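You operate a simulated robot arm through the tools that you are given. There is no shell and no other tool. Be economical: measure what you need, move in short steps, check, and stop when the job is done.

Carry out the task below with a simulated two-armed robot. There is one attempt and no reset: what you move stays moved.

JOB
Open the mould bench lower drawer, take the silver dowel from the inside of the mould bench lower drawer and put it in the brown mini ball cup, then shut the drawer. Open the mould bench upper drawer, put the blue height block from the inside of the mould bench upper drawer on the foam-backed patch on the lot bench top and shut the drawer again. Push the spares drawer shut. Press the station five pick button three times. Any order will do.

Only the result counts: the job must be done as asked and must still hold three seconds after the hand-in. Knocking over, shifting, dropping, spilling or breaking anything else fails it.

ROBOT AND FRAMES
Two 7-joint arms with fingered hands on one trunk, on a base that drives. Base frame: it is fixed to the floor where the robot stands at the start and does not move with it; the origin is under the middle of the robot, x ahead of it, y to its left, z up; the surface under the hand at the start is at about z = 0.9. Readings come in m, rad, newtons and seconds.
The left shoulder is at the start at [0.091, 0.125, 1.047], the right one opposite. With the tool pointing down near the work surface each hand reaches from about 0.46 to 0.82 m from the robot's upright axis, wherever it stands, measured 20 degrees to its own side. Places, roughly: blue height block [0.5, 0, 0.75]; brown mini ball cup (9x9x6 cm) [3.3, -1, 0.2]; foam-backed patch (6x7x2 cm) [3.6, -2.4, 0.7]; mould bench lower drawer [0.5, 0, 0.6]; mould bench upper drawer [0.5, 0, 0.8]; silver dowel (2x2x5 cm) [0.5, -0.2, 0.6]; spares drawer [-1, 0.4, 0.6]; station five pick button [-1, -0.2, 1]. Payload 3.6 kg a hand.
The tool frame of a hand sits at the grasp point between the pads (the TCP): z along the fingers, y along the line on which they close. The tips reach 0.03 m beyond it. The gripper opens to 0.104 m. The gripper's body begins 0.035 m behind the TCP. The gripper is a hand of 4 fingers: y runs from the thumb to the fingers, the wrist lies at [-0.015, -0.104, -0.178] in the tool frame, and closing takes about 1.5 s.
Orientation is told as [roll, pitch, yaw] about the base's x, y, z axes, in that order, counted from this pose: with the fingers straight down and the wrist toward the robot, the tool's x, y and z point along [0, 1, 0], [1, 0, 0] and [0, 0, -1] of the base frame.

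CONTROLS
- The arms move only by the tool send_rows. It takes "left_steps", "right_steps" or both (then of equal length, played together; a hand with none holds still); each is text: rows parted by semicolons, each of 6 numbers parted by spaces: the shift along the tool's x, y, z in units of 400 mm (1.0 is 400 mm), then the turn, a rotation vector about the tool's x, y, z in units of 120 degrees (1.0 is 120 degrees). In form: dx dy dz rx ry rz; .... A call has 1 to 10 rows; each row is the pose to reach, as a shift and turn from the pose commanded when the call began, along the tool's axes at that moment. "left_gripper" and "right_gripper" are, for a hand that has rows, the closure in counts, from 0 (fully open) to 255 (shut), set as the call begins (left out, the last holds). A call with a number of a shift or a turn outside -1 to 1 is refused whole. A row lasts 0.2 s, in which the tool goes at most 0.05 m and 0.15 rad; a call with a longer step from one row to the next is refused whole, and so is a gripper value outside its range. A pose out of reach is approached as far as the arm can. The call stops where the force on the tool passes 40 N (or 10 N more than at its start, if that is more) or the arm is blocked; 0.2 s more then pass. The fingers move at their own pace (about 0.072 m/s each) and stop on an object; they squeeze with about 28 N. The grip force told is the motor's: it shows also when the fingers shut on nothing. Time passes only in rows, and 0.2 s behind the last, so rows that repeat a pose let the fingers close. The reply holds the time, the measured pose of the TCP, the force on the tool along the base axes, the opening and the grip force, in the units named above and with some noise, with the torque about the TCP (base axes, N m) and any sound that the robot's microphone picked up.
- Cameras (640 x 400 px; columns grow to the right, rows downward): "scene" is now at [0.2142, 0.0191, 1.2055]; the picture's right is [0.21, -0.98, 0.00], its down [-0.31, -0.07, -0.95] and it looks along [0.93, 0.20, -0.32] (base axes); focal length 214 px, centre (320, 200). "left" rides on the left gripper at [-0.061, -0.092, -0.13] in its tool frame; the picture's right is [-0.81, -0.28, 0.52], its down [0.53, -0.71, 0.46] and it looks along [0.24, 0.64, 0.72] (tool axes); focal length 275 px, centre (320, 200). "right" rides on the right gripper at [0.061, -0.092, -0.131] in its tool frame; the picture's right is [-0.81, 0.27, -0.52], its down [-0.53, -0.71, 0.46] and it looks along [-0.24, 0.64, 0.72] (tool axes); focal length 275 px, centre (320, 200). There is no depth. A picture from a camera that has moved, and an enlarged one, comes with that camera's place and axes in the base frame and with its lens.
- snapshot(camera): a new picture of that camera. It takes no simulated time.
- move_column(by): slides the trunk up (or, below 0, down) by that many m; the arms and the scene camera ride with it, the base frame stays. It gives what a move gives, with no picture.
- roll_base(legs): drives the robot by 1 to 6 legs, each [ahead, left, turn to the left] in m, m and rad, along the robot's own axes; the way and the turn of a leg run together, so that a leg with both is an arc; at most 1.5 m and 3.142 rad a leg. The arms and the cameras ride along, it lands a little off, and it stops where it bumps. It gives what a move gives.
- set_fingers(index, middle, ring, thumb_bend, thumb_turn, hand): sets how far each is bent, from 0 (flat) to 1 (curled in); at 0.3 the hand is open as for a grip, at 0.7 the pads meet at the TCP. One left out holds its place. A second passes; each finger stops where it meets its share of the squeeze, and holds until it gets a number again. A gripper value or a shape takes the hand back. It gives what a move gives, with no picture; readings hold the bend of each and the force on the fingers (four entries, about 0 where the hand has none), thumb and palm. thumb_turn goes from beside the hand (0) to across from the fingers (1), as for a grip.
- grasp_type(shape, hand): the hand has 4 fingers and takes this shape, open, in about a second: jaw (thumb against the fingers, like two jaws); tri (thumb and two fingers); tip (a fingertip pinch); poke (one finger out to press); point (the index stretched); flat (the hand flat); cup (the hand cupped); fist (a fist). The gripper value then closes the fingers along that shape, each until it touches; the sizes above hold for jaw. It gives what a move gives, with no picture.
- head_to(pan, tilt): turns the head with the scene camera to pan (to the left, within 1.396 rad either way) and tilt (down, from -0.506 to 1.204), counted from straight ahead of the robot. It gives what a move gives.
- close_up(camera, box): a new picture of the part [left, top, right, bottom] of that camera's present view, enlarged. It takes no simulated time.
- close_job(): hands the job in; it is judged then, once.

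Go step by step. Nothing tells you exact positions but the pictures and the camera data: compare them with the known pose of the tool, close in by small moves and look again before you grip or let go. The budget is 165 turns and 138 pictures, counting those below and the enlarged ones. Unless the task says otherwise, let go and move clear before handing in.

The tools are called after "Emit:" as a command line: name --argument value ..., lists and objects as JSON in quotes. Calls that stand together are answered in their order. send_rows: Moves the arms, as the interface text tells. Its arguments: {"type":"object","properties":{"left_steps":{"type":"string"},"left_gripper":{"type":"number"},"right_steps":{"type":"string"},"right_gripper":{"type":"number"}},"required":[]} The other tools are called the same way: move_column (by) slides the trunk up or down; grasp_type (shape, hand) gives the hand a shape; set_fingers (index, middle, ring, thumb_bend, thumb_turn, hand) moves the fingers one by one; roll_base (legs) drives the base; head_to (pan, tilt) turns the head that bears the scene camera; snapshot (camera) takes a picture; close_up (camera, box) takes an enlarged picture of a part of a camera's view; close_job () hands the job in.

At the start:

```text
t: 0.0
left_tool_pos: [0.3654, 0.4449, 1.2538]
left_tool_rot: [0.0, 0.0, 0.0]
left_contact_force: [-0.6, -0.6, 0.1]
left_torque: [0.01, 0.0, 0.01]
left_grip_width: 0.1034
left_gripper_force: 0.0
left_shape: jaw
left_bend: [0.3, 0.3, 0.3, 0.3, 0.98]
left_finger forces: [0.1, 0.0, 0.0, 0.0, 0.0, 0.1]
right_tool_pos: [0.4157, 0.0664, 1.1928]
right_tool_rot: [-0.002, -0.001, 0.0]
right_contact_force: [0.2, 0.6, -0.1]
right_torque: [-0.01, -0.04, 0.01]
right_grip_width: 0.1039
right_gripper_force: 0.1
right_shape: jaw
right_bend: [0.3, 0.3, 0.3, 0.3, 0.98]
right_finger forces: [0.0, 0.0, 0.0, 0.0, 0.0, 0.0]
trunk travel left (down, up): [-0.275, 0.261]
robot x, y, heading: [0.0014, 0.0001, -0.002]
head pan, tilt: [0.295, 1.201]
```

scene: 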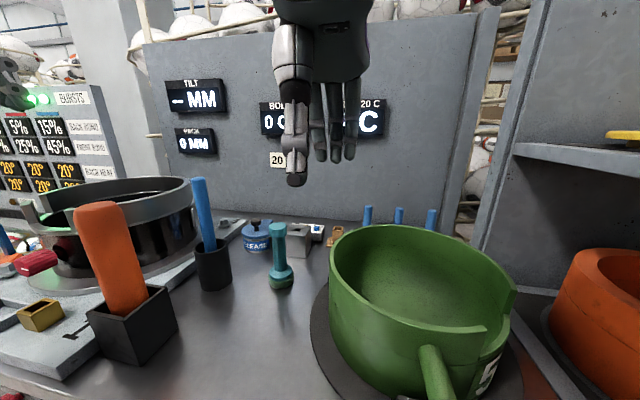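
right: 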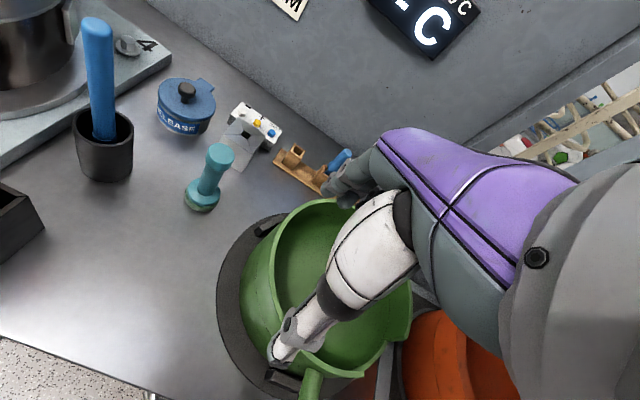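
left: 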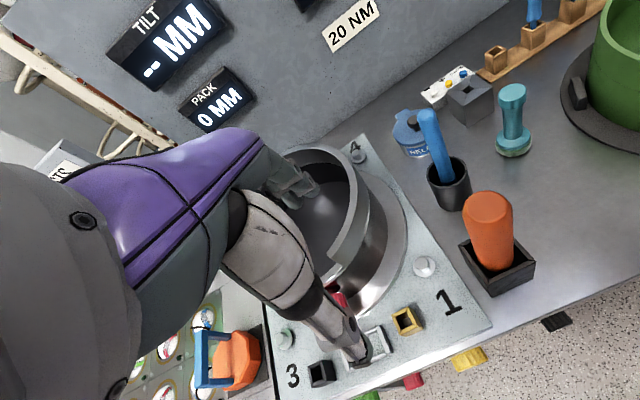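

I see a bench with mould tools in front of me; the drawers should be under its front edge. I'll look down with the head first.

Emit:
head_to --pan 0 --tilt 1.2

Emit:
snapshot --camera "scene"

```text
t: 0.8
left_tool_pos: [0.3642, 0.4448, 1.2541]
left_tool_rot: [0.001, 0.001, 0.0]
left_contact_force: [-0.6, 0.0, 0.5]
left_torque: [-0.04, 0.05, 0.01]
left_grip_width: 0.1034
left_gripper_force: 0.2
left_shape: jaw
left_bend: [0.3, 0.3, 0.3, 0.3, 0.98]
left_finger forces: [0.0, 0.0, 0.0, 0.0, 0.0, 0.0]
right_tool_pos: [0.4156, 0.0655, 1.1927]
right_tool_rot: [-0.001, 0.004, -0.004]
right_contact_force: [-0.7, 0.4, 0.1]
right_torque: [-0.03, 0.0, 0.0]
right_grip_width: 0.1036
right_gripper_force: 0.2
right_shape: jaw
right_bend: [0.3, 0.3, 0.3, 0.3, 0.98]
right_finger forces: [0.0, 0.1, 0.0, 0.0, 0.1, 0.0]
trunk travel left (down, up): [-0.275, 0.261]
robot x, y, heading: [-0.0052, -0.0, -0.001]
head pan, tilt: [0.0, 1.201]
```

```text
134 pictures are left
camera scene: at [0.2157, 0.0059, 1.2014], right [0.07, -1.0, 0.0], down [-0.36, -0.02, -0.93], along [0.93, 0.06, -0.36], focal length 214 px, centre (320, 200)
```

scene: 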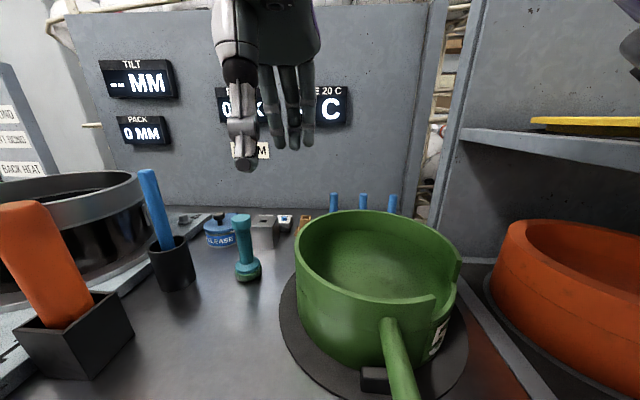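

The head can't look lower, so I'll back the robot off to see the bench front with its drawers.

Emit:
roll_base --legs '[[-0.35, 0, 0]]'

Emit:
snapshot --camera "scene"

Emit:
snapshot --camera "right"

```text
t: 3.1
left_tool_pos: [0.0093, 0.4461, 1.2548]
left_tool_rot: [0.0, -0.001, 0.003]
left_contact_force: [0.2, 0.8, -0.5]
left_torque: [-0.01, -0.02, -0.02]
left_grip_width: 0.1036
left_gripper_force: 0.0
left_shape: jaw
left_bend: [0.3, 0.3, 0.3, 0.3, 0.98]
left_finger forces: [0.0, 0.1, 0.0, 0.1, 0.0, 0.0]
right_tool_pos: [0.0639, 0.0668, 1.1924]
right_tool_rot: [0.0, 0.003, 0.0]
right_contact_force: [-0.2, -0.2, -0.2]
right_torque: [-0.01, 0.0, -0.02]
right_grip_width: 0.1039
right_gripper_force: 0.0
right_shape: jaw
right_bend: [0.3, 0.3, 0.3, 0.3, 0.98]
right_finger forces: [0.0, 0.0, 0.0, 0.1, 0.0, 0.1]
trunk travel left (down, up): [-0.275, 0.261]
robot x, y, heading: [-0.3522, -0.0042, 0.002]
head pan, tilt: [0.0, 1.201]
```

```text
133 pictures are left
camera scene: at [-0.1369, 0.006, 1.2015], right [0.07, -1.0, 0.0], down [-0.36, -0.03, -0.93], along [0.93, 0.07, -0.36], focal length 214 px, centre (320, 200)
```

scene: 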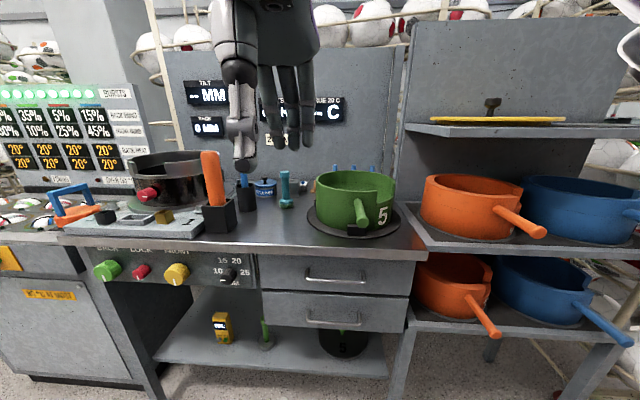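

```text
132 pictures are left
camera right: at [-0.0269, 0.127, 1.3223], right [0.28, -0.81, 0.52], down [-0.71, -0.53, -0.45], along [0.64, -0.24, -0.73], focal length 275 px, centre (320, 200)
```

right: 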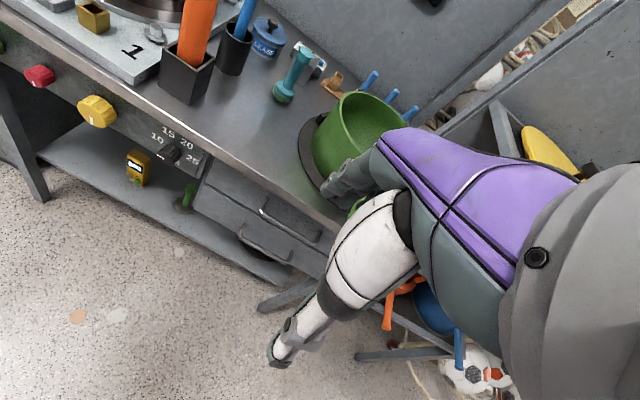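

The two mould-bench drawers are visible straight ahead (handles near z≈0.85 and z≈0.70). First I'll turn to look at the spares drawer and the button behind me, in two stages.

Emit:
head_to --pan 1.39 --tilt 1.2

Emit:
snapshot --camera "scene"

Emit:
head_to --pan -1.39 --tilt 1.0

Emit:
snapshot --camera "scene"

```text
t: 4.6
left_tool_pos: [0.0107, 0.4455, 1.2545]
left_tool_rot: [0.0, 0.001, 0.003]
left_contact_force: [-0.7, -0.4, 0.3]
left_torque: [0.01, 0.05, 0.02]
left_grip_width: 0.1037
left_gripper_force: 0.1
left_shape: jaw
left_bend: [0.3, 0.3, 0.3, 0.3, 0.98]
left_finger forces: [0.0, 0.0, 0.0, 0.0, 0.0, 0.1]
right_tool_pos: [0.0646, 0.0685, 1.1928]
right_tool_rot: [0.001, 0.004, -0.001]
right_contact_force: [0.2, 0.2, 0.2]
right_torque: [0.0, 0.04, 0.02]
right_grip_width: 0.1035
right_gripper_force: 0.0
right_shape: jaw
right_bend: [0.3, 0.3, 0.3, 0.3, 0.98]
right_finger forces: [0.1, 0.1, 0.0, 0.0, 0.0, 0.0]
trunk travel left (down, up): [-0.275, 0.261]
robot x, y, heading: [-0.3529, -0.0019, 0.004]
head pan, tilt: [1.389, 1.201]
```

```text
131 pictures are left
camera scene: at [-0.2191, 0.0546, 1.136], right [0.98, -0.18, 0.0], down [-0.16, -0.92, -0.36], along [0.06, 0.36, -0.93], focal length 214 px, centre (320, 200)
```

scene: 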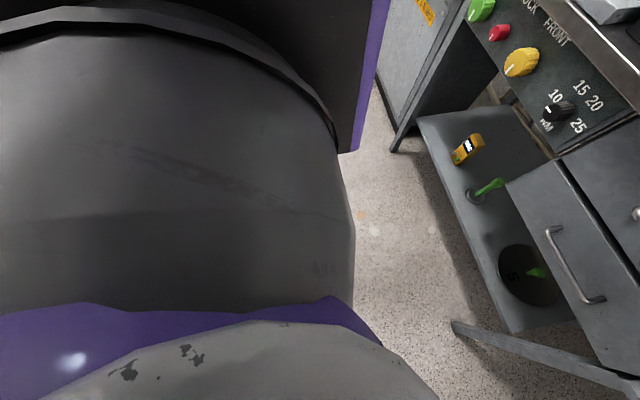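

```text
t: 7.1
left_tool_pos: [0.0101, 0.4465, 1.2546]
left_tool_rot: [0.001, -0.002, 0.003]
left_contact_force: [0.2, -0.7, 0.2]
left_torque: [-0.03, -0.01, -0.01]
left_grip_width: 0.1037
left_gripper_force: 0.0
left_shape: jaw
left_bend: [0.3, 0.3, 0.3, 0.3, 0.98]
left_finger forces: [0.0, 0.0, 0.0, 0.0, 0.1, 0.0]
right_tool_pos: [0.0672, 0.0626, 1.1949]
right_tool_rot: [0.009, 0.009, -0.016]
right_contact_force: [0.3, -0.2, -0.7]
right_torque: [-0.04, 0.02, 0.0]
right_grip_width: 0.1039
right_gripper_force: 0.0
right_shape: jaw
right_bend: [0.3, 0.3, 0.3, 0.3, 0.98]
right_finger forces: [0.0, 0.0, 0.0, 0.1, 0.0, 0.0]
trunk travel left (down, up): [-0.275, 0.261]
robot x, y, heading: [-0.3537, 0.0015, 0.002]
head pan, tilt: [-1.389, 1.0]
```

```text
130 pictures are left
camera scene: at [-0.1808, 0.0339, 1.1386], right [0.58, -0.81, 0.0], down [-0.74, -0.53, -0.4], along [0.33, 0.23, -0.91], focal length 214 px, centre (320, 200)
```

scene: 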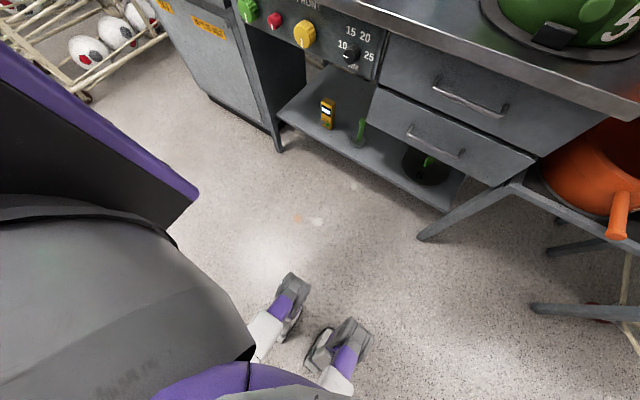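

The head takes time to settle (and it can in fact look steeply down). I'll center it and turn the base around to the rear stations.

Emit:
head_to --pan 0 --tilt 0.6

Emit:
roll_base --legs '[[0, 0, 1.57]]'

Emit:
snapshot --camera "scene"

Emit:
roll_base --legs '[[0, 0, 1.57]]'

Emit:
snapshot --camera "scene"

```text
t: 8.6
left_tool_pos: [0.0092, 0.4464, 1.2544]
left_tool_rot: [0.0, 0.001, 0.002]
left_contact_force: [-0.4, 0.5, -0.6]
left_torque: [0.02, 0.02, -0.03]
left_grip_width: 0.1037
left_gripper_force: 0.1
left_shape: jaw
left_bend: [0.3, 0.3, 0.3, 0.3, 0.98]
left_finger forces: [0.1, 0.0, 0.0, 0.0, 0.0, 0.0]
right_tool_pos: [0.0678, 0.0631, 1.1941]
right_tool_rot: [0.012, 0.009, -0.013]
right_contact_force: [0.3, 0.1, -0.3]
right_torque: [0.0, -0.02, -0.02]
right_grip_width: 0.1039
right_gripper_force: 0.0
right_shape: jaw
right_bend: [0.3, 0.3, 0.3, 0.3, 0.98]
right_finger forces: [0.0, 0.1, 0.0, 0.0, 0.1, 0.0]
trunk travel left (down, up): [-0.275, 0.261]
robot x, y, heading: [-0.3547, -0.0018, 0.007]
head pan, tilt: [0.0, 0.6]
```

```text
t: 12.8
left_tool_pos: [-0.7924, 0.3705, 1.2544]
left_tool_rot: [0.0, 0.0, 1.555]
left_contact_force: [0.2, -0.6, 0.6]
left_torque: [-0.01, 0.0, -0.01]
left_grip_width: 0.1037
left_gripper_force: 0.0
left_shape: jaw
left_bend: [0.3, 0.3, 0.3, 0.3, 0.98]
left_finger forces: [0.0, 0.0, 0.0, 0.1, 0.0, 0.0]
right_tool_pos: [-0.4076, 0.4215, 1.1956]
right_tool_rot: [0.012, 0.01, 1.536]
right_contact_force: [0.0, -0.2, -0.9]
right_torque: [0.02, 0.01, 0.01]
right_grip_width: 0.1036
right_gripper_force: 0.0
right_shape: jaw
right_bend: [0.3, 0.3, 0.3, 0.3, 0.98]
right_finger forces: [0.1, 0.1, 0.0, 0.0, 0.0, 0.0]
trunk travel left (down, up): [-0.275, 0.261]
robot x, y, heading: [-0.3505, -0.0027, 1.553]
head pan, tilt: [0.0, 0.6]
```

```text
129 pictures are left
camera scene: at [-0.3843, 0.1717, 1.1386], right [0.83, 0.56, 0.0], down [0.51, -0.76, -0.41], along [-0.23, 0.34, -0.91], focal length 214 px, centre (320, 200)
```

scene: 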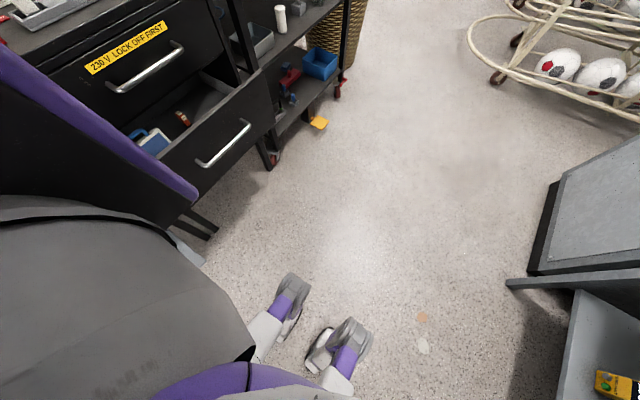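

```text
t: 17.0
left_tool_pos: [-0.7296, -0.4343, 1.2537]
left_tool_rot: [-0.001, -0.001, 3.113]
left_contact_force: [-0.6, 0.3, 0.2]
left_torque: [0.01, 0.01, -0.01]
left_grip_width: 0.104
left_gripper_force: 0.0
left_shape: jaw
left_bend: [0.3, 0.3, 0.3, 0.3, 0.98]
left_finger forces: [0.0, 0.0, 0.1, 0.0, 0.0, 0.0]
right_tool_pos: [-0.781, -0.0446, 1.1996]
right_tool_rot: [0.032, 0.02, 3.068]
right_contact_force: [-1.1, -0.2, -0.6]
right_torque: [0.01, 0.01, -0.02]
right_grip_width: 0.1038
right_gripper_force: 0.0
right_shape: jaw
right_bend: [0.3, 0.3, 0.3, 0.3, 0.98]
right_finger forces: [0.0, 0.1, 0.0, 0.0, 0.1, 0.0]
trunk travel left (down, up): [-0.275, 0.261]
robot x, y, heading: [-0.3475, -0.0018, 3.11]
head pan, tilt: [0.0, 0.6]
```

```text
128 pictures are left
camera scene: at [-0.5363, -0.0256, 1.1448], right [-0.42, 0.91, 0.0], down [0.79, 0.37, -0.49], along [-0.45, -0.21, -0.87], focal length 214 px, centre (320, 200)
```

scene: 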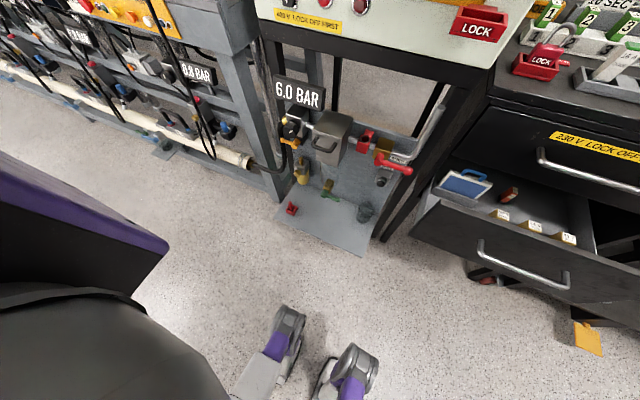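

The head seems to be leaning on the right arm, which crosses the middle. I'll move the right arm out to its own side.

Emit:
send_rows --right_steps "-0.12 0 0 0 0 0; -0.24 0 0 0 0 0; -0.36 0 0 0 0 0; -0.48 0 0 0 0 0; -0.6 0 0 0 0 0; -0.72 0 0 0 0 0; -0.84 0 0 0 0 0; -0.9 0 0 0 0 0; -0.9 0 0 0 0 0"

Emit:
snapshot --camera "scene"

```text
t: 17.9
left_tool_pos: [-0.729, -0.4348, 1.2544]
left_tool_rot: [0.0, -0.001, 3.112]
left_contact_force: [-0.4, 0.4, -0.1]
left_torque: [0.0, -0.01, -0.01]
left_grip_width: 0.1036
left_gripper_force: 0.1
left_shape: jaw
left_bend: [0.3, 0.3, 0.3, 0.3, 0.98]
left_finger forces: [0.1, 0.0, 0.0, 0.1, 0.0, 0.1]
right_tool_pos: [-0.7716, 0.1179, 1.1936]
right_tool_rot: [0.048, 0.02, 3.054]
right_contact_force: [-13.2, -8.1, 17.7]
right_torque: [-0.08, -3.46, -1.56]
right_grip_width: 0.104
right_gripper_force: 0.0
right_shape: jaw
right_bend: [0.3, 0.3, 0.3, 0.3, 0.98]
right_finger forces: [0.0, 0.1, 0.0, 0.1, 0.0, 0.0]
trunk travel left (down, up): [-0.275, 0.261]
robot x, y, heading: [-0.3529, -0.0042, 3.11]
head pan, tilt: [0.0, 0.6]
stopped in row 4 (right hand): the force on the tool passed its limit at 46 N (the readings are from after the stop); the commanded pose is now the measured one
```

```text
127 pictures are left
camera scene: at [-0.5635, 0.0083, 1.1776], right [0.06, 1.0, 0.0], down [0.59, -0.04, -0.81], along [-0.8, 0.05, -0.59], focal length 214 px, centre (320, 200)
```

scene: 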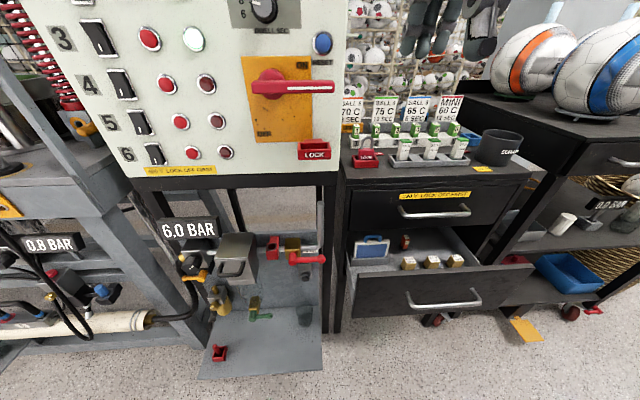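

The head is free now. I'll continue moving the right arm aside and then look at the panel closely.

Emit:
send_rows --right_steps "-0.1 0 0 0 0 0; -0.2 0 0 0 0 0; -0.3 0 0 0 0 0; -0.4 0 0 0 0 0; -0.45 0 0 0 0 0; -0.45 0 0 0 0 0; -0.45 0 0 0 0 0; -0.45 0 0 0 0 0"

Emit:
head_to --pan 0.3 --tilt 0.4

Emit:
snapshot --camera "scene"

```text
t: 19.7
left_tool_pos: [-0.7288, -0.4348, 1.2546]
left_tool_rot: [0.0, 0.0, 3.112]
left_contact_force: [-0.2, -0.3, 0.1]
left_torque: [0.02, -0.01, 0.03]
left_grip_width: 0.1038
left_gripper_force: 0.1
left_shape: jaw
left_bend: [0.3, 0.3, 0.3, 0.3, 0.98]
left_finger forces: [0.1, 0.1, 0.1, 0.1, 0.0, 0.0]
right_tool_pos: [-0.756, 0.2963, 1.1865]
right_tool_rot: [0.041, 0.021, 3.056]
right_contact_force: [0.0, 0.1, -0.8]
right_torque: [-0.02, -0.01, -0.02]
right_grip_width: 0.1042
right_gripper_force: 0.1
right_shape: jaw
right_bend: [0.3, 0.3, 0.3, 0.3, 0.98]
right_finger forces: [0.0, 0.0, 0.0, 0.1, 0.1, 0.0]
trunk travel left (down, up): [-0.275, 0.261]
robot x, y, heading: [-0.3496, -0.0003, 3.109]
head pan, tilt: [0.0, 0.6]
```

```text
t: 20.5
left_tool_pos: [-0.7288, -0.4353, 1.254]
left_tool_rot: [0.001, 0.0, 3.111]
left_contact_force: [0.1, -0.1, -0.2]
left_torque: [0.0, -0.02, -0.01]
left_grip_width: 0.1034
left_gripper_force: 0.1
left_shape: jaw
left_bend: [0.3, 0.3, 0.3, 0.3, 0.98]
left_finger forces: [0.0, 0.1, 0.0, 0.0, 0.0, 0.1]
right_tool_pos: [-0.7562, 0.2966, 1.1854]
right_tool_rot: [0.04, 0.02, 3.056]
right_contact_force: [-0.2, 0.3, -0.6]
right_torque: [0.02, 0.02, 0.03]
right_grip_width: 0.104
right_gripper_force: 0.0
right_shape: jaw
right_bend: [0.3, 0.3, 0.3, 0.3, 0.98]
right_finger forces: [0.0, 0.0, 0.0, 0.0, 0.1, 0.0]
trunk travel left (down, up): [-0.275, 0.261]
robot x, y, heading: [-0.355, 0.0001, 3.108]
head pan, tilt: [0.3, 0.4]
```

```text
126 pictures are left
camera scene: at [-0.5658, -0.0222, 1.1988], right [-0.27, 0.96, 0.0], down [0.38, 0.1, -0.92], along [-0.89, -0.25, -0.39], focal length 214 px, centre (320, 200)
```

scene: 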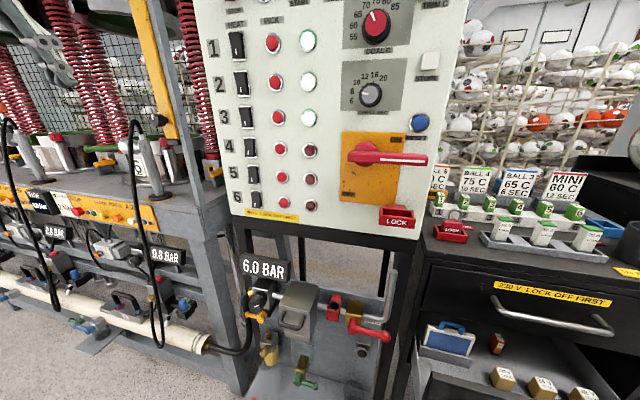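

Emit:
close_up --camera "scene" --box '[190, 0, 450, 230]'

```text
1.74 times, centred on (320, 115) of scene
camera zoom: at [-0.5658, -0.0222, 1.1988], right [-0.27, 0.96, 0.0], down [0.38, 0.1, -0.92], along [-0.89, -0.25, -0.39], focal length 373 px, centre (320, 348)
```

zoom: 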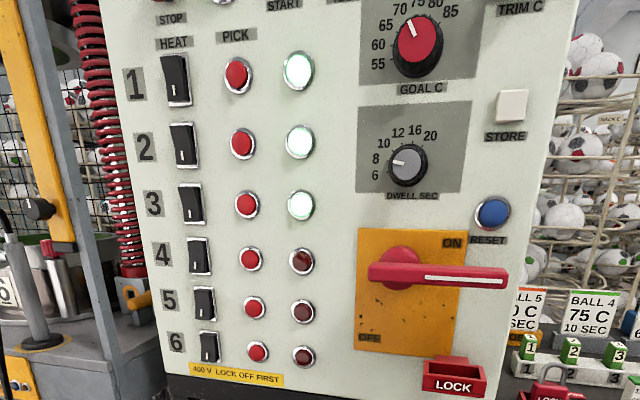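

The panel's row 5 PICK button is the red one left of the lamp. I'll triangulate it with the left hand camera.

Emit:
snapshot --camera "left"

Emit:
snapshot --camera "right"

```text
124 pictures are left
camera left: at [-0.6359, -0.3769, 1.3851], right [0.3, 0.8, -0.52], down [0.7, -0.55, -0.46], along [-0.65, -0.23, -0.72], focal length 275 px, centre (320, 200)
```

left: 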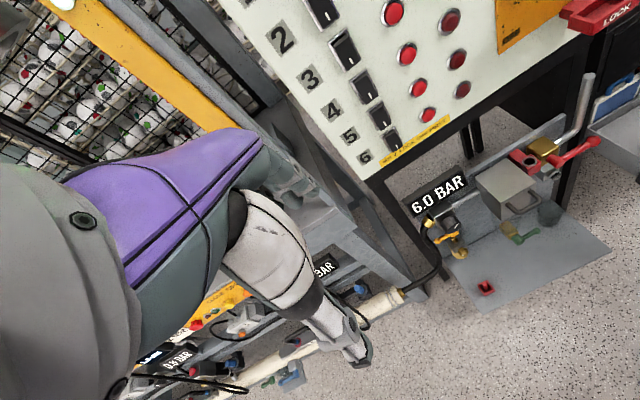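

```text
123 pictures are left
camera right: at [-0.6715, 0.2327, 1.3198], right [-0.21, 0.85, 0.48], down [0.76, 0.45, -0.46], along [-0.61, 0.27, -0.75], focal length 275 px, centre (320, 200)
```

right: 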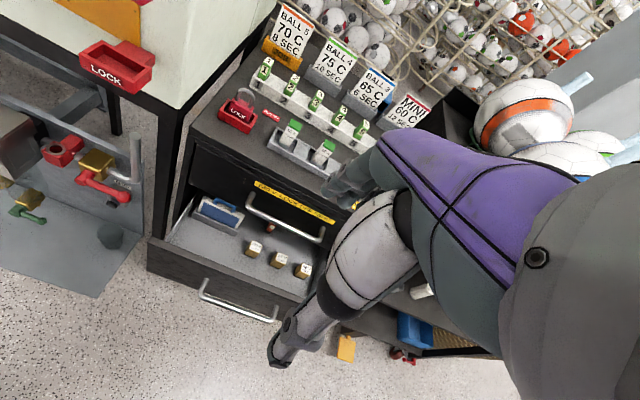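

The pick 5 button triangulates to about [-1.027, -0.246, 1.049]. I'll shape the left hand to poke and turn it to point forward.

Emit:
grasp_type --shape "poke" --hand "left"

Emit:
send_rows --left_steps "0 0 0 -0.07 0 0; 0 0 0 -0.14 0 0; 0 0 0 -0.21 0 0; 0 0 0 -0.28 0 0; 0 0 0 -0.35 0 0; 0 0 0 -0.42 0 0; 0 0 0 -0.49 0 0; 0 0 0 -0.56 0 0; 0 0 0 -0.63 0 0; 0 0 0 -0.70 0 0"

Emit:
send_rows --left_steps "0 0 0 -0.05 0 0; 0 0 0 -0.05 0 0;0 0 0 -0.05 0 0"

Emit:
snapshot --camera "left"

Emit:
snapshot --camera "scene"

```text
t: 21.4
left_tool_pos: [-0.7301, -0.4342, 1.254]
left_tool_rot: [-0.001, 0.001, 3.112]
left_contact_force: [-0.2, -0.2, 0.5]
left_torque: [0.02, -0.01, 0.0]
left_grip_width: 0.0
left_gripper_force: 0.0
left_shape: poke
left_bend: [0.7, 0.7, 0.99, 1.0, 1.0]
left_finger forces: [0.1, 0.1, 0.1, 0.0, 0.0, 0.0]
right_tool_pos: [-0.7553, 0.2962, 1.1854]
right_tool_rot: [0.041, 0.022, 3.056]
right_contact_force: [0.4, -0.4, -0.3]
right_torque: [0.0, 0.01, 0.03]
right_grip_width: 0.1038
right_gripper_force: 0.0
right_shape: jaw
right_bend: [0.3, 0.3, 0.3, 0.3, 0.98]
right_finger forces: [0.1, 0.1, 0.0, 0.0, 0.0, 0.0]
trunk travel left (down, up): [-0.275, 0.261]
robot x, y, heading: [-0.3527, 0.0016, 3.109]
head pan, tilt: [0.3, 0.4]
```

```text
t: 23.6
left_tool_pos: [-0.7287, -0.4349, 1.2539]
left_tool_rot: [0.003, -1.47, 3.111]
left_contact_force: [0.2, 0.2, -0.4]
left_torque: [-0.04, -0.02, 0.01]
left_grip_width: 0.0
left_gripper_force: 0.0
left_shape: poke
left_bend: [0.7, 0.7, 0.99, 1.0, 1.0]
left_finger forces: [0.0, 0.0, 0.0, 0.0, 0.0, 0.1]
right_tool_pos: [-0.7561, 0.2973, 1.1856]
right_tool_rot: [0.039, 0.021, 3.056]
right_contact_force: [0.4, -0.3, -0.2]
right_torque: [-0.01, -0.01, -0.01]
right_grip_width: 0.1042
right_gripper_force: 0.0
right_shape: jaw
right_bend: [0.3, 0.3, 0.3, 0.3, 0.98]
right_finger forces: [0.0, 0.0, 0.0, 0.0, 0.0, 0.0]
trunk travel left (down, up): [-0.275, 0.261]
robot x, y, heading: [-0.3509, -0.0007, 3.113]
head pan, tilt: [0.3, 0.4]
```

```text
t: 24.4
left_tool_pos: [-0.7297, -0.4348, 1.2549]
left_tool_rot: [2.736, -1.569, 0.378]
left_contact_force: [0.1, 0.9, 0.1]
left_torque: [0.01, -0.02, -0.01]
left_grip_width: 0.0
left_gripper_force: 0.0
left_shape: poke
left_bend: [0.7, 0.7, 0.99, 1.0, 1.0]
left_finger forces: [0.0, 0.0, 0.0, 0.1, 0.1, 0.1]
right_tool_pos: [-0.7562, 0.2972, 1.1849]
right_tool_rot: [0.041, 0.021, 3.057]
right_contact_force: [0.1, -0.6, 0.3]
right_torque: [0.01, 0.0, -0.04]
right_grip_width: 0.1036
right_gripper_force: 0.0
right_shape: jaw
right_bend: [0.3, 0.3, 0.3, 0.3, 0.98]
right_finger forces: [0.1, 0.0, 0.0, 0.1, 0.0, 0.1]
trunk travel left (down, up): [-0.275, 0.261]
robot x, y, heading: [-0.3538, -0.0021, 3.111]
head pan, tilt: [0.3, 0.4]
```

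```text
122 pictures are left
camera left: at [-0.5974, -0.3779, 1.1628], right [-0.49, 0.83, -0.28], down [-0.47, -0.52, -0.71], along [-0.73, -0.22, 0.65], focal length 275 px, centre (320, 200)
```

left: 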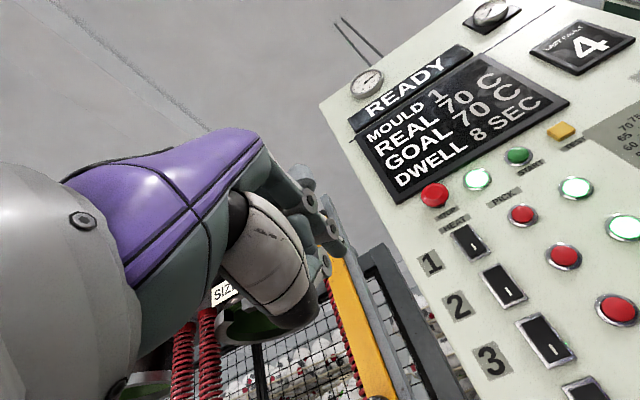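

```text
121 pictures are left
camera scene: at [-0.5658, -0.0223, 1.1988], right [-0.27, 0.96, 0.0], down [0.38, 0.1, -0.92], along [-0.89, -0.25, -0.39], focal length 214 px, centre (320, 200)
```

scene: 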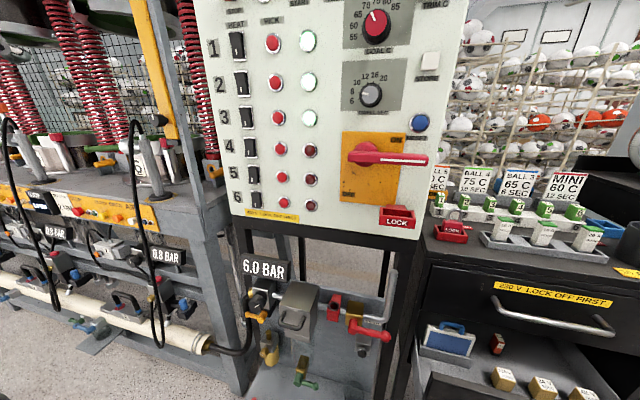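

Poke keeps the finger half curled; I'll use the pointing index instead and bring the hand level with the button at a distance.

Emit:
grasp_type --shape "point" --hand "left"

Emit:
send_rows --left_steps "-0.08 -0.085 0 0 0 0; -0.16 -0.17 0 0 0 0; -0.24 -0.255 0 0 0 0; -0.32 -0.34 0 0 0 0; -0.40 -0.425 0 0 0 0; -0.47 -0.5 0 0 0 0; -0.47 -0.5 0 0 0 0"

Emit:
snapshot --camera "left"

Emit:
snapshot --camera "scene"

```text
t: 25.3
left_tool_pos: [-0.7293, -0.4337, 1.2551]
left_tool_rot: [2.005, -1.571, 1.109]
left_contact_force: [0.1, 0.3, -0.2]
left_torque: [-0.01, 0.01, 0.01]
left_grip_width: 0.0
left_gripper_force: 0.2
left_shape: point
left_bend: [0.2, 1.0, 1.0, 0.98, 0.88]
left_finger forces: [0.0, 0.1, 0.0, 0.1, 0.1, 0.0]
right_tool_pos: [-0.7559, 0.2968, 1.1863]
right_tool_rot: [0.039, 0.022, 3.056]
right_contact_force: [0.0, 0.6, -0.4]
right_torque: [0.02, -0.03, -0.02]
right_grip_width: 0.1038
right_gripper_force: 0.1
right_shape: jaw
right_bend: [0.3, 0.3, 0.3, 0.3, 0.98]
right_finger forces: [0.2, 0.0, 0.0, 0.0, 0.0, 0.0]
trunk travel left (down, up): [-0.275, 0.261]
robot x, y, heading: [-0.3521, 0.0001, 3.111]
head pan, tilt: [0.3, 0.4]
```

```text
t: 26.9
left_tool_pos: [-0.7768, -0.2892, 1.0019]
left_tool_rot: [-2.477, -1.569, -0.697]
left_contact_force: [0.4, -0.6, -0.4]
left_torque: [0.0, 0.01, -0.01]
left_grip_width: 0.0002
left_gripper_force: 0.1
left_shape: point
left_bend: [0.2, 1.0, 1.0, 0.98, 0.88]
left_finger forces: [0.0, 0.1, 0.1, 0.1, 0.0, 0.1]
left hand out of reach, approached as far as the arm can: row 2, 3, 4, 5, 6, 7
right_tool_pos: [-0.7567, 0.2965, 1.1868]
right_tool_rot: [0.039, 0.02, 3.056]
right_contact_force: [0.3, -0.2, 0.6]
right_torque: [0.03, 0.01, -0.04]
right_grip_width: 0.1038
right_gripper_force: 0.1
right_shape: jaw
right_bend: [0.3, 0.3, 0.3, 0.3, 0.98]
right_finger forces: [0.1, 0.0, 0.0, 0.0, 0.1, 0.0]
trunk travel left (down, up): [-0.275, 0.261]
robot x, y, heading: [-0.3526, -0.0025, 3.109]
head pan, tilt: [0.3, 0.4]
```

```text
120 pictures are left
camera left: at [-0.6439, -0.2315, 0.9093], right [-0.49, 0.83, -0.27], down [-0.47, -0.52, -0.71], along [-0.73, -0.22, 0.65], focal length 275 px, centre (320, 200)
```

left: 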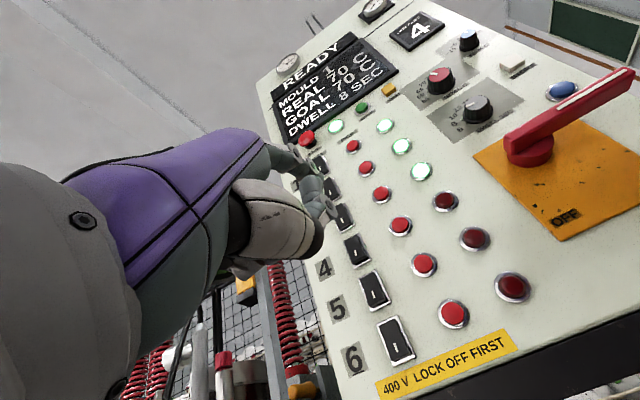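

```text
119 pictures are left
camera scene: at [-0.5658, -0.0229, 1.1988], right [-0.27, 0.96, 0.0], down [0.38, 0.1, -0.92], along [-0.89, -0.25, -0.39], focal length 214 px, centre (320, 200)
```

scene: 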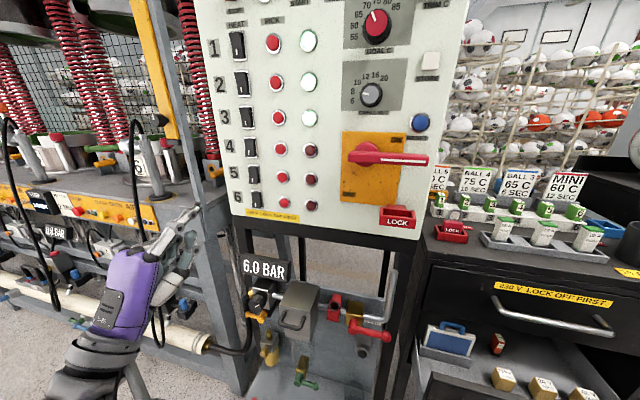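

Emit:
close_up --camera "scene" --box '[60, 140, 320, 340]'

Emit:
close_up --camera "left" --box '[220, 100, 540, 300]'

```text
2.00 times, centred on (190, 240) of scene
camera zoom: at [-0.5658, -0.0229, 1.1988], right [-0.27, 0.96, 0.0], down [0.38, 0.1, -0.92], along [-0.89, -0.25, -0.39], focal length 429 px, centre (580, 120)
```

zoom: 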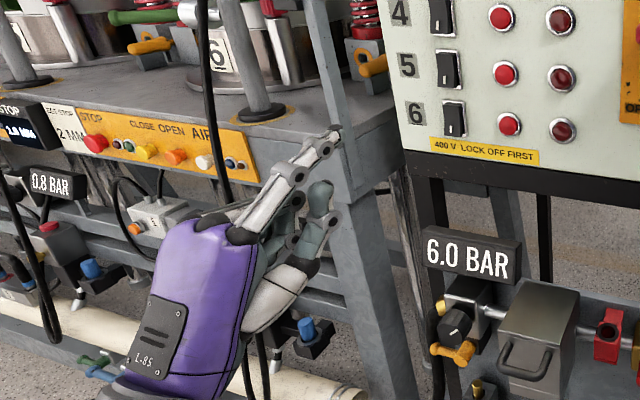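

```text
2.00 times, centred on (380, 200) of left
camera zoom: at [-0.6439, -0.2315, 0.9093], right [-0.49, 0.83, -0.27], down [-0.47, -0.52, -0.71], along [-0.73, -0.22, 0.65], focal length 551 px, centre (200, 200)
```

zoom: 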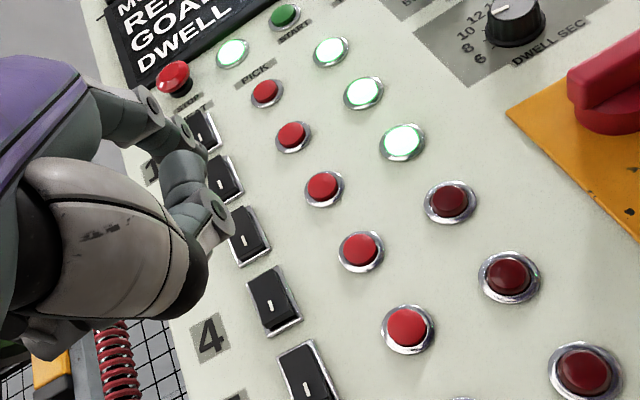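

The fingertip appears at about [-0.84, -0.325, 1.04]. I'll step forward a little and re-read, since the last pose was not fully reached.

Emit:
send_rows --left_steps "0 0 0.1 0 0 0; 0 0 0.2 0 0 0; 0 0 0.25 0 0 0; 0 0 0.25 0 0 0"

Emit:
close_up --camera "scene" --box '[130, 100, 390, 300]'

Emit:
snapshot --camera "right"

```text
t: 27.9
left_tool_pos: [-0.8772, -0.2865, 0.998]
left_tool_rot: [1.874, -1.57, 1.238]
left_contact_force: [0.1, -0.2, 0.7]
left_torque: [0.01, -0.01, 0.01]
left_grip_width: 0.0
left_gripper_force: 0.0
left_shape: point
left_bend: [0.2, 1.0, 1.0, 0.98, 0.88]
left_finger forces: [0.0, 0.0, 0.0, 0.0, 0.1, 0.0]
right_tool_pos: [-0.756, 0.2964, 1.1859]
right_tool_rot: [0.04, 0.021, 3.055]
right_contact_force: [-0.1, 0.1, 0.5]
right_torque: [0.01, -0.01, 0.01]
right_grip_width: 0.1036
right_gripper_force: 0.2
right_shape: jaw
right_bend: [0.3, 0.3, 0.3, 0.3, 0.98]
right_finger forces: [0.0, 0.0, 0.0, 0.1, 0.1, 0.0]
trunk travel left (down, up): [-0.275, 0.261]
robot x, y, heading: [-0.3517, -0.0009, 3.111]
head pan, tilt: [0.3, 0.4]
```

```text
2.00 times, centred on (260, 200) of scene
camera zoom: at [-0.5657, -0.0222, 1.1988], right [-0.27, 0.96, 0.0], down [0.37, 0.1, -0.92], along [-0.89, -0.25, -0.39], focal length 429 px, centre (440, 200)
```

zoom: 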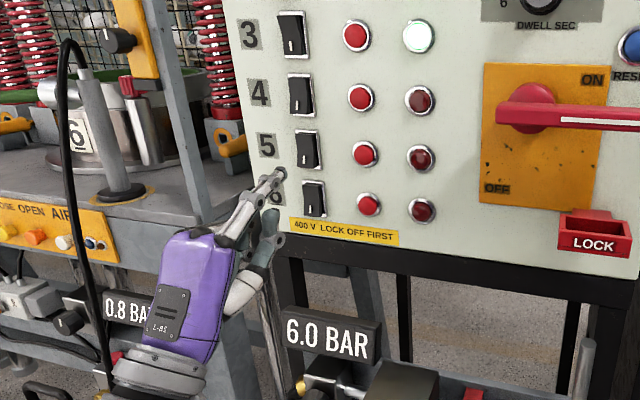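

```text
115 pictures are left
camera right: at [-0.6714, 0.2328, 1.3198], right [-0.21, 0.85, 0.48], down [0.76, 0.45, -0.46], along [-0.61, 0.27, -0.75], focal length 275 px, centre (320, 200)
```

right: 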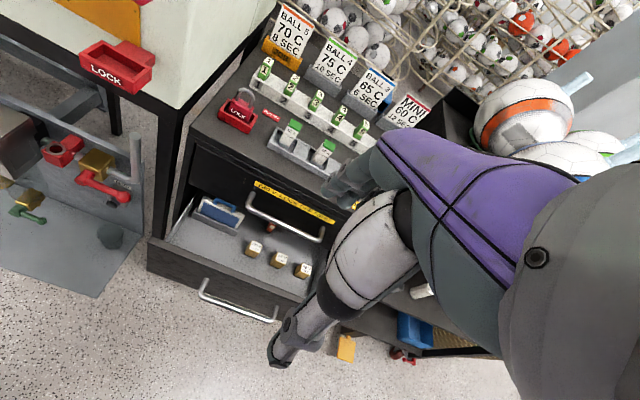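

The index leans upward relative to the hand; I'll pitch the hand down by 35° so that it points at the panel, then look again.

Emit:
send_rows --left_steps "0 0 0 0.07 0 0; 0 0 0 0.14 0 0; 0 0 0 0.21 0 0; 0 0 0 0.29 0 0; 0 0 0 0.29 0 0"

Emit:
close_up --camera "scene" --box '[130, 100, 390, 300]'

Emit:
snapshot --camera "left"

```text
refused: row 4 steps farther than a row can; nothing moved
```

```text
2.00 times, centred on (260, 200) of scene
camera zoom: at [-0.5657, -0.0222, 1.1988], right [-0.27, 0.96, 0.0], down [0.37, 0.1, -0.92], along [-0.89, -0.25, -0.39], focal length 429 px, centre (440, 200)
```

zoom: 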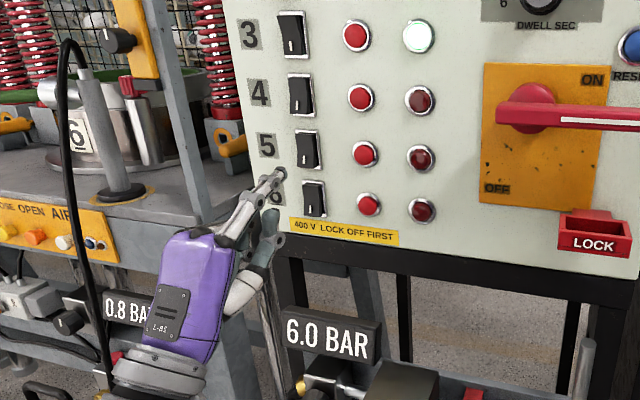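

```text
113 pictures are left
camera left: at [-0.7459, -0.2297, 0.9069], right [-0.49, 0.82, -0.28], down [-0.47, -0.52, -0.71], along [-0.73, -0.22, 0.64], focal length 275 px, centre (320, 200)
```

left: 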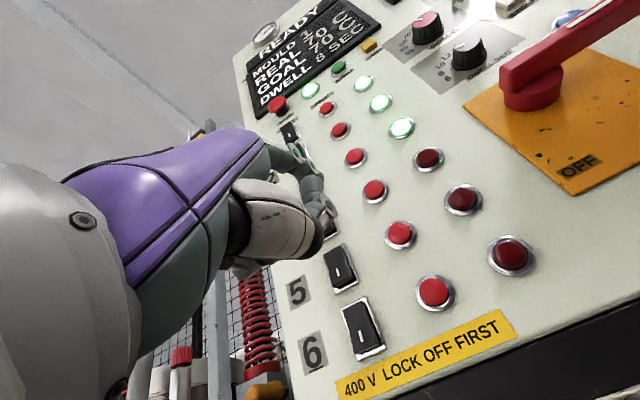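

Emit:
send_rows --left_steps "0 0 0 0.07 0 0; 0 0 0 0.14 0 0; 0 0 0 0.21 0 0; 0 0 0 0.28 0 0; 0 0 0 0.28 0 0"

Emit:
close_up --camera "scene" --box '[130, 100, 390, 300]'

Emit:
snapshot --camera "left"

```text
t: 29.1
left_tool_pos: [-0.8769, -0.2875, 1.0]
left_tool_rot: [0.0, -0.983, 3.114]
left_contact_force: [0.1, 0.1, -0.5]
left_torque: [0.0, 0.04, 0.01]
left_grip_width: 0.0001
left_gripper_force: 0.0
left_shape: point
left_bend: [0.2, 1.0, 1.0, 0.98, 0.88]
left_finger forces: [0.0, 0.0, 0.0, 0.1, 0.0, 0.1]
right_tool_pos: [-0.7557, 0.2978, 1.1861]
right_tool_rot: [0.04, 0.022, 3.054]
right_contact_force: [0.3, -0.3, 0.7]
right_torque: [0.0, 0.0, -0.02]
right_grip_width: 0.1037
right_gripper_force: 0.1
right_shape: jaw
right_bend: [0.3, 0.3, 0.3, 0.3, 0.98]
right_finger forces: [0.1, 0.1, 0.1, 0.1, 0.0, 0.1]
trunk travel left (down, up): [-0.275, 0.261]
robot x, y, heading: [-0.3511, -0.001, 3.108]
head pan, tilt: [0.3, 0.4]
```

```text
2.00 times, centred on (260, 200) of scene
camera zoom: at [-0.5657, -0.0221, 1.1988], right [-0.27, 0.96, 0.0], down [0.37, 0.1, -0.92], along [-0.89, -0.25, -0.39], focal length 429 px, centre (440, 200)
```

zoom: 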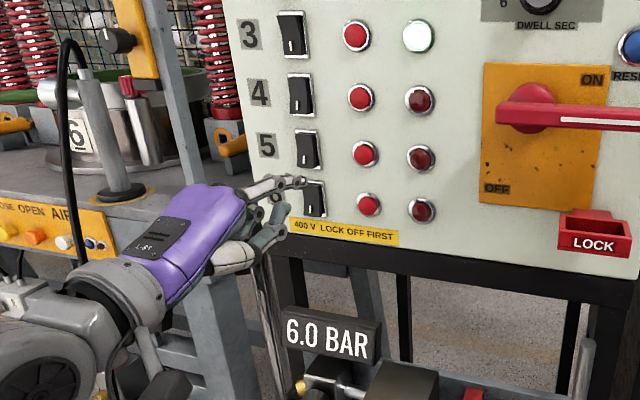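

```text
111 pictures are left
camera left: at [-0.7169, -0.2316, 0.9958], right [-0.26, 0.82, -0.52], down [0.0, -0.53, -0.85], along [-0.97, -0.22, 0.14], focal length 275 px, centre (320, 200)
```

left: 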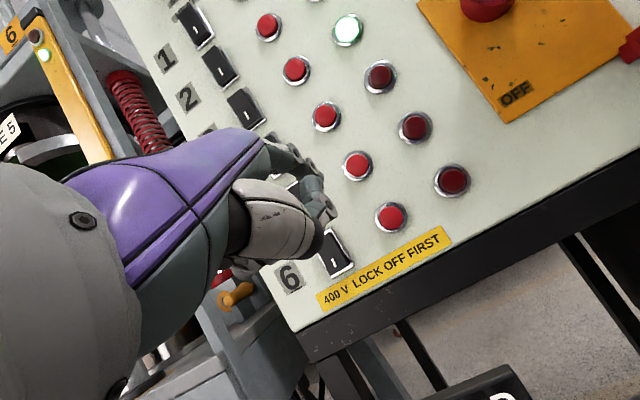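

The tip is now about [-0.931, -0.271, 1.042]. I'll move it to 2–3 cm in front of the button and check alignment.

Emit:
send_rows --left_steps "-0.03 0.056 0.068 0 0 0; -0.0625 0.112 0.136 0 0 0; -0.0625 0.112 0.136 0 0 0"

Emit:
close_up --camera "scene" --box '[200, 100, 360, 200]'

Emit:
snapshot --camera "left"

```text
t: 29.9
left_tool_pos: [-0.9487, -0.2595, 1.0059]
left_tool_rot: [0.0, -0.983, 3.114]
left_contact_force: [-0.4, -0.6, 1.0]
left_torque: [0.03, 0.02, -0.01]
left_grip_width: 0.0
left_gripper_force: 0.1
left_shape: point
left_bend: [0.2, 1.0, 1.0, 0.98, 0.88]
left_finger forces: [0.0, 0.0, 0.0, 0.0, 0.0, 0.0]
right_tool_pos: [-0.7569, 0.2959, 1.1847]
right_tool_rot: [0.039, 0.021, 3.056]
right_contact_force: [-0.5, 0.0, 0.9]
right_torque: [0.0, 0.01, 0.0]
right_grip_width: 0.104
right_gripper_force: 0.1
right_shape: jaw
right_bend: [0.3, 0.3, 0.3, 0.3, 0.98]
right_finger forces: [0.0, 0.1, 0.0, 0.0, 0.0, 0.0]
trunk travel left (down, up): [-0.275, 0.261]
robot x, y, heading: [-0.3514, -0.0025, 3.112]
head pan, tilt: [0.3, 0.4]
```

```text
4.00 times, centred on (280, 150) of scene
camera zoom: at [-0.5655, -0.0224, 1.1988], right [-0.27, 0.96, 0.0], down [0.37, 0.1, -0.92], along [-0.89, -0.25, -0.39], focal length 858 px, centre (480, 400)
```

zoom: 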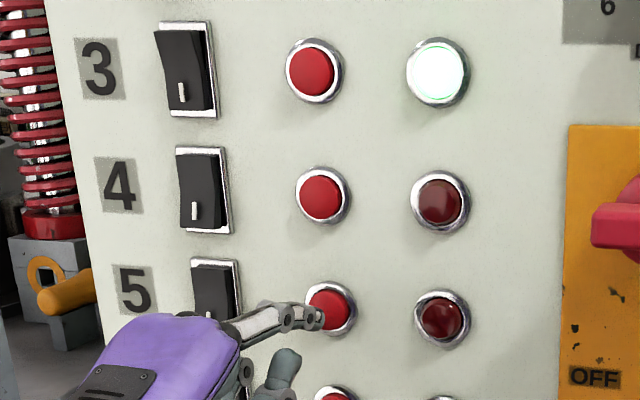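

```text
109 pictures are left
camera left: at [-0.7881, -0.203, 1.0013], right [-0.26, 0.82, -0.52], down [0.0, -0.53, -0.85], along [-0.97, -0.22, 0.14], focal length 275 px, centre (320, 200)
```

left: 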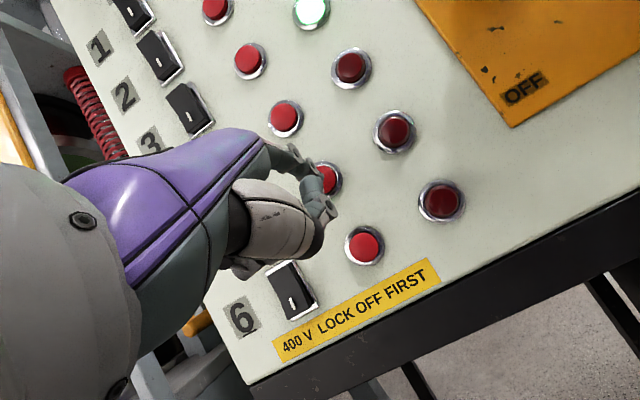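

The fingertip sits right in front of the pick 5 button. I'll press slowly and watch the force and sound.

Emit:
send_rows --left_steps "0 0.0139 0.0208 0 0 0; 0 0.0208 0.0312 0 0 0; 0 0.0278 0.0416 0 0 0; 0 0.0347 0.052 0 0 0; 0 0.0416 0.0624 0 0 0"

Emit:
close_up --camera "scene" --box '[200, 100, 360, 200]'

```text
t: 31.2
left_tool_pos: [-0.9715, -0.2614, 1.0107]
left_tool_rot: [0.002, -0.993, 3.109]
left_contact_force: [13.6, -0.9, -4.5]
left_torque: [-0.05, -0.01, -0.1]
left_grip_width: 0.0962
left_gripper_force: 0.1
left_shape: point
left_bend: [0.73, 1.0, 1.0, 0.99, 0.88]
left_finger forces: [14.1, 0.0, 0.1, 0.0, 0.0, 0.0]
right_tool_pos: [-0.752, 0.2968, 1.1868]
right_tool_rot: [0.041, 0.02, 3.057]
right_contact_force: [0.5, -0.7, 0.3]
right_torque: [-0.05, 0.02, -0.01]
right_grip_width: 0.1038
right_gripper_force: 0.0
right_shape: jaw
right_bend: [0.3, 0.3, 0.3, 0.3, 0.98]
right_finger forces: [0.0, 0.1, 0.0, 0.1, 0.0, 0.1]
trunk travel left (down, up): [-0.275, 0.261]
robot x, y, heading: [-0.3511, -0.0025, 3.111]
head pan, tilt: [0.3, 0.4]
heard: click
stopped in row 5 (left hand): the force on the tool passed its limit at 45 N (the readings are from after the stop); the commanded pose is now the measured one
```

```text
4.00 times, centred on (280, 150) of scene
camera zoom: at [-0.5612, -0.0225, 1.1994], right [-0.27, 0.96, 0.0], down [0.37, 0.1, -0.92], along [-0.89, -0.25, -0.39], focal length 858 px, centre (480, 400)
```

zoom: 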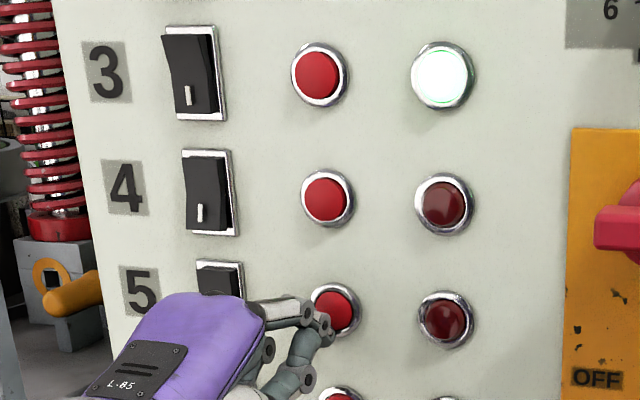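

A click was heard — one press. Backing off to let the button rise and the finger straighten.

Emit:
send_rows --left_steps "0 -0.0208 -0.0312 0 0 0; 0 -0.0416 -0.0624 0 0 0; 0 -0.0416 -0.0624 0 0 0"

Emit:
grasp_type --shape "point" --hand "left"

Emit:
close_up --camera "scene" --box '[200, 100, 360, 200]'

```text
t: 32.0
left_tool_pos: [-0.9463, -0.2604, 1.0103]
left_tool_rot: [0.001, -0.995, 3.11]
left_contact_force: [0.3, -0.1, 0.0]
left_torque: [-0.01, 0.0, -0.04]
left_grip_width: 0.096
left_gripper_force: 0.0
left_shape: point
left_bend: [0.2, 1.0, 1.0, 0.99, 0.88]
left_finger forces: [0.0, 0.0, 0.1, 0.0, 0.1, 0.0]
right_tool_pos: [-0.7549, 0.2963, 1.1868]
right_tool_rot: [0.041, 0.02, 3.055]
right_contact_force: [-0.2, 0.4, -0.1]
right_torque: [-0.01, 0.0, 0.02]
right_grip_width: 0.1039
right_gripper_force: 0.2
right_shape: jaw
right_bend: [0.3, 0.3, 0.3, 0.3, 0.98]
right_finger forces: [0.0, 0.0, 0.0, 0.0, 0.0, 0.0]
trunk travel left (down, up): [-0.275, 0.261]
robot x, y, heading: [-0.3478, 0.0007, 3.118]
head pan, tilt: [0.3, 0.4]
```

```text
t: 32.9
left_tool_pos: [-0.9457, -0.2612, 1.0109]
left_tool_rot: [0.001, -0.994, 3.111]
left_contact_force: [1.0, 0.4, 0.0]
left_torque: [-0.01, 0.0, 0.02]
left_grip_width: 0.0959
left_gripper_force: 0.1
left_shape: point
left_bend: [0.2, 1.0, 1.0, 0.99, 0.88]
left_finger forces: [0.0, 0.0, 0.1, 0.1, 0.0, 0.0]
right_tool_pos: [-0.7554, 0.2964, 1.186]
right_tool_rot: [0.04, 0.021, 3.056]
right_contact_force: [0.0, -0.4, 0.0]
right_torque: [-0.03, 0.01, 0.03]
right_grip_width: 0.104
right_gripper_force: 0.0
right_shape: jaw
right_bend: [0.3, 0.3, 0.3, 0.3, 0.98]
right_finger forces: [0.0, 0.0, 0.0, 0.0, 0.0, 0.0]
trunk travel left (down, up): [-0.275, 0.261]
robot x, y, heading: [-0.3485, -0.0011, 3.114]
head pan, tilt: [0.3, 0.4]
```

```text
4.00 times, centred on (280, 150) of scene
camera zoom: at [-0.5652, -0.0224, 1.1988], right [-0.27, 0.96, 0.0], down [0.37, 0.1, -0.92], along [-0.89, -0.25, -0.39], focal length 858 px, centre (480, 400)
```

zoom: 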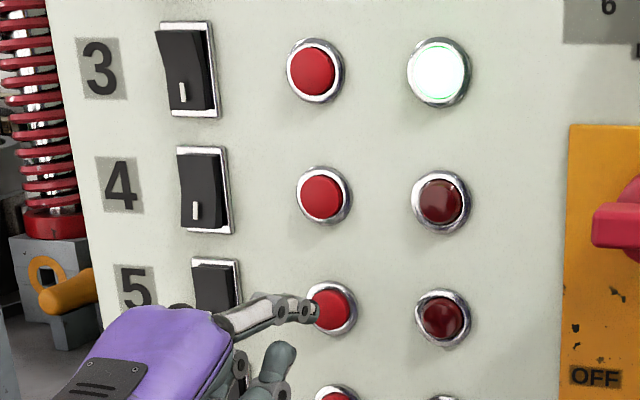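

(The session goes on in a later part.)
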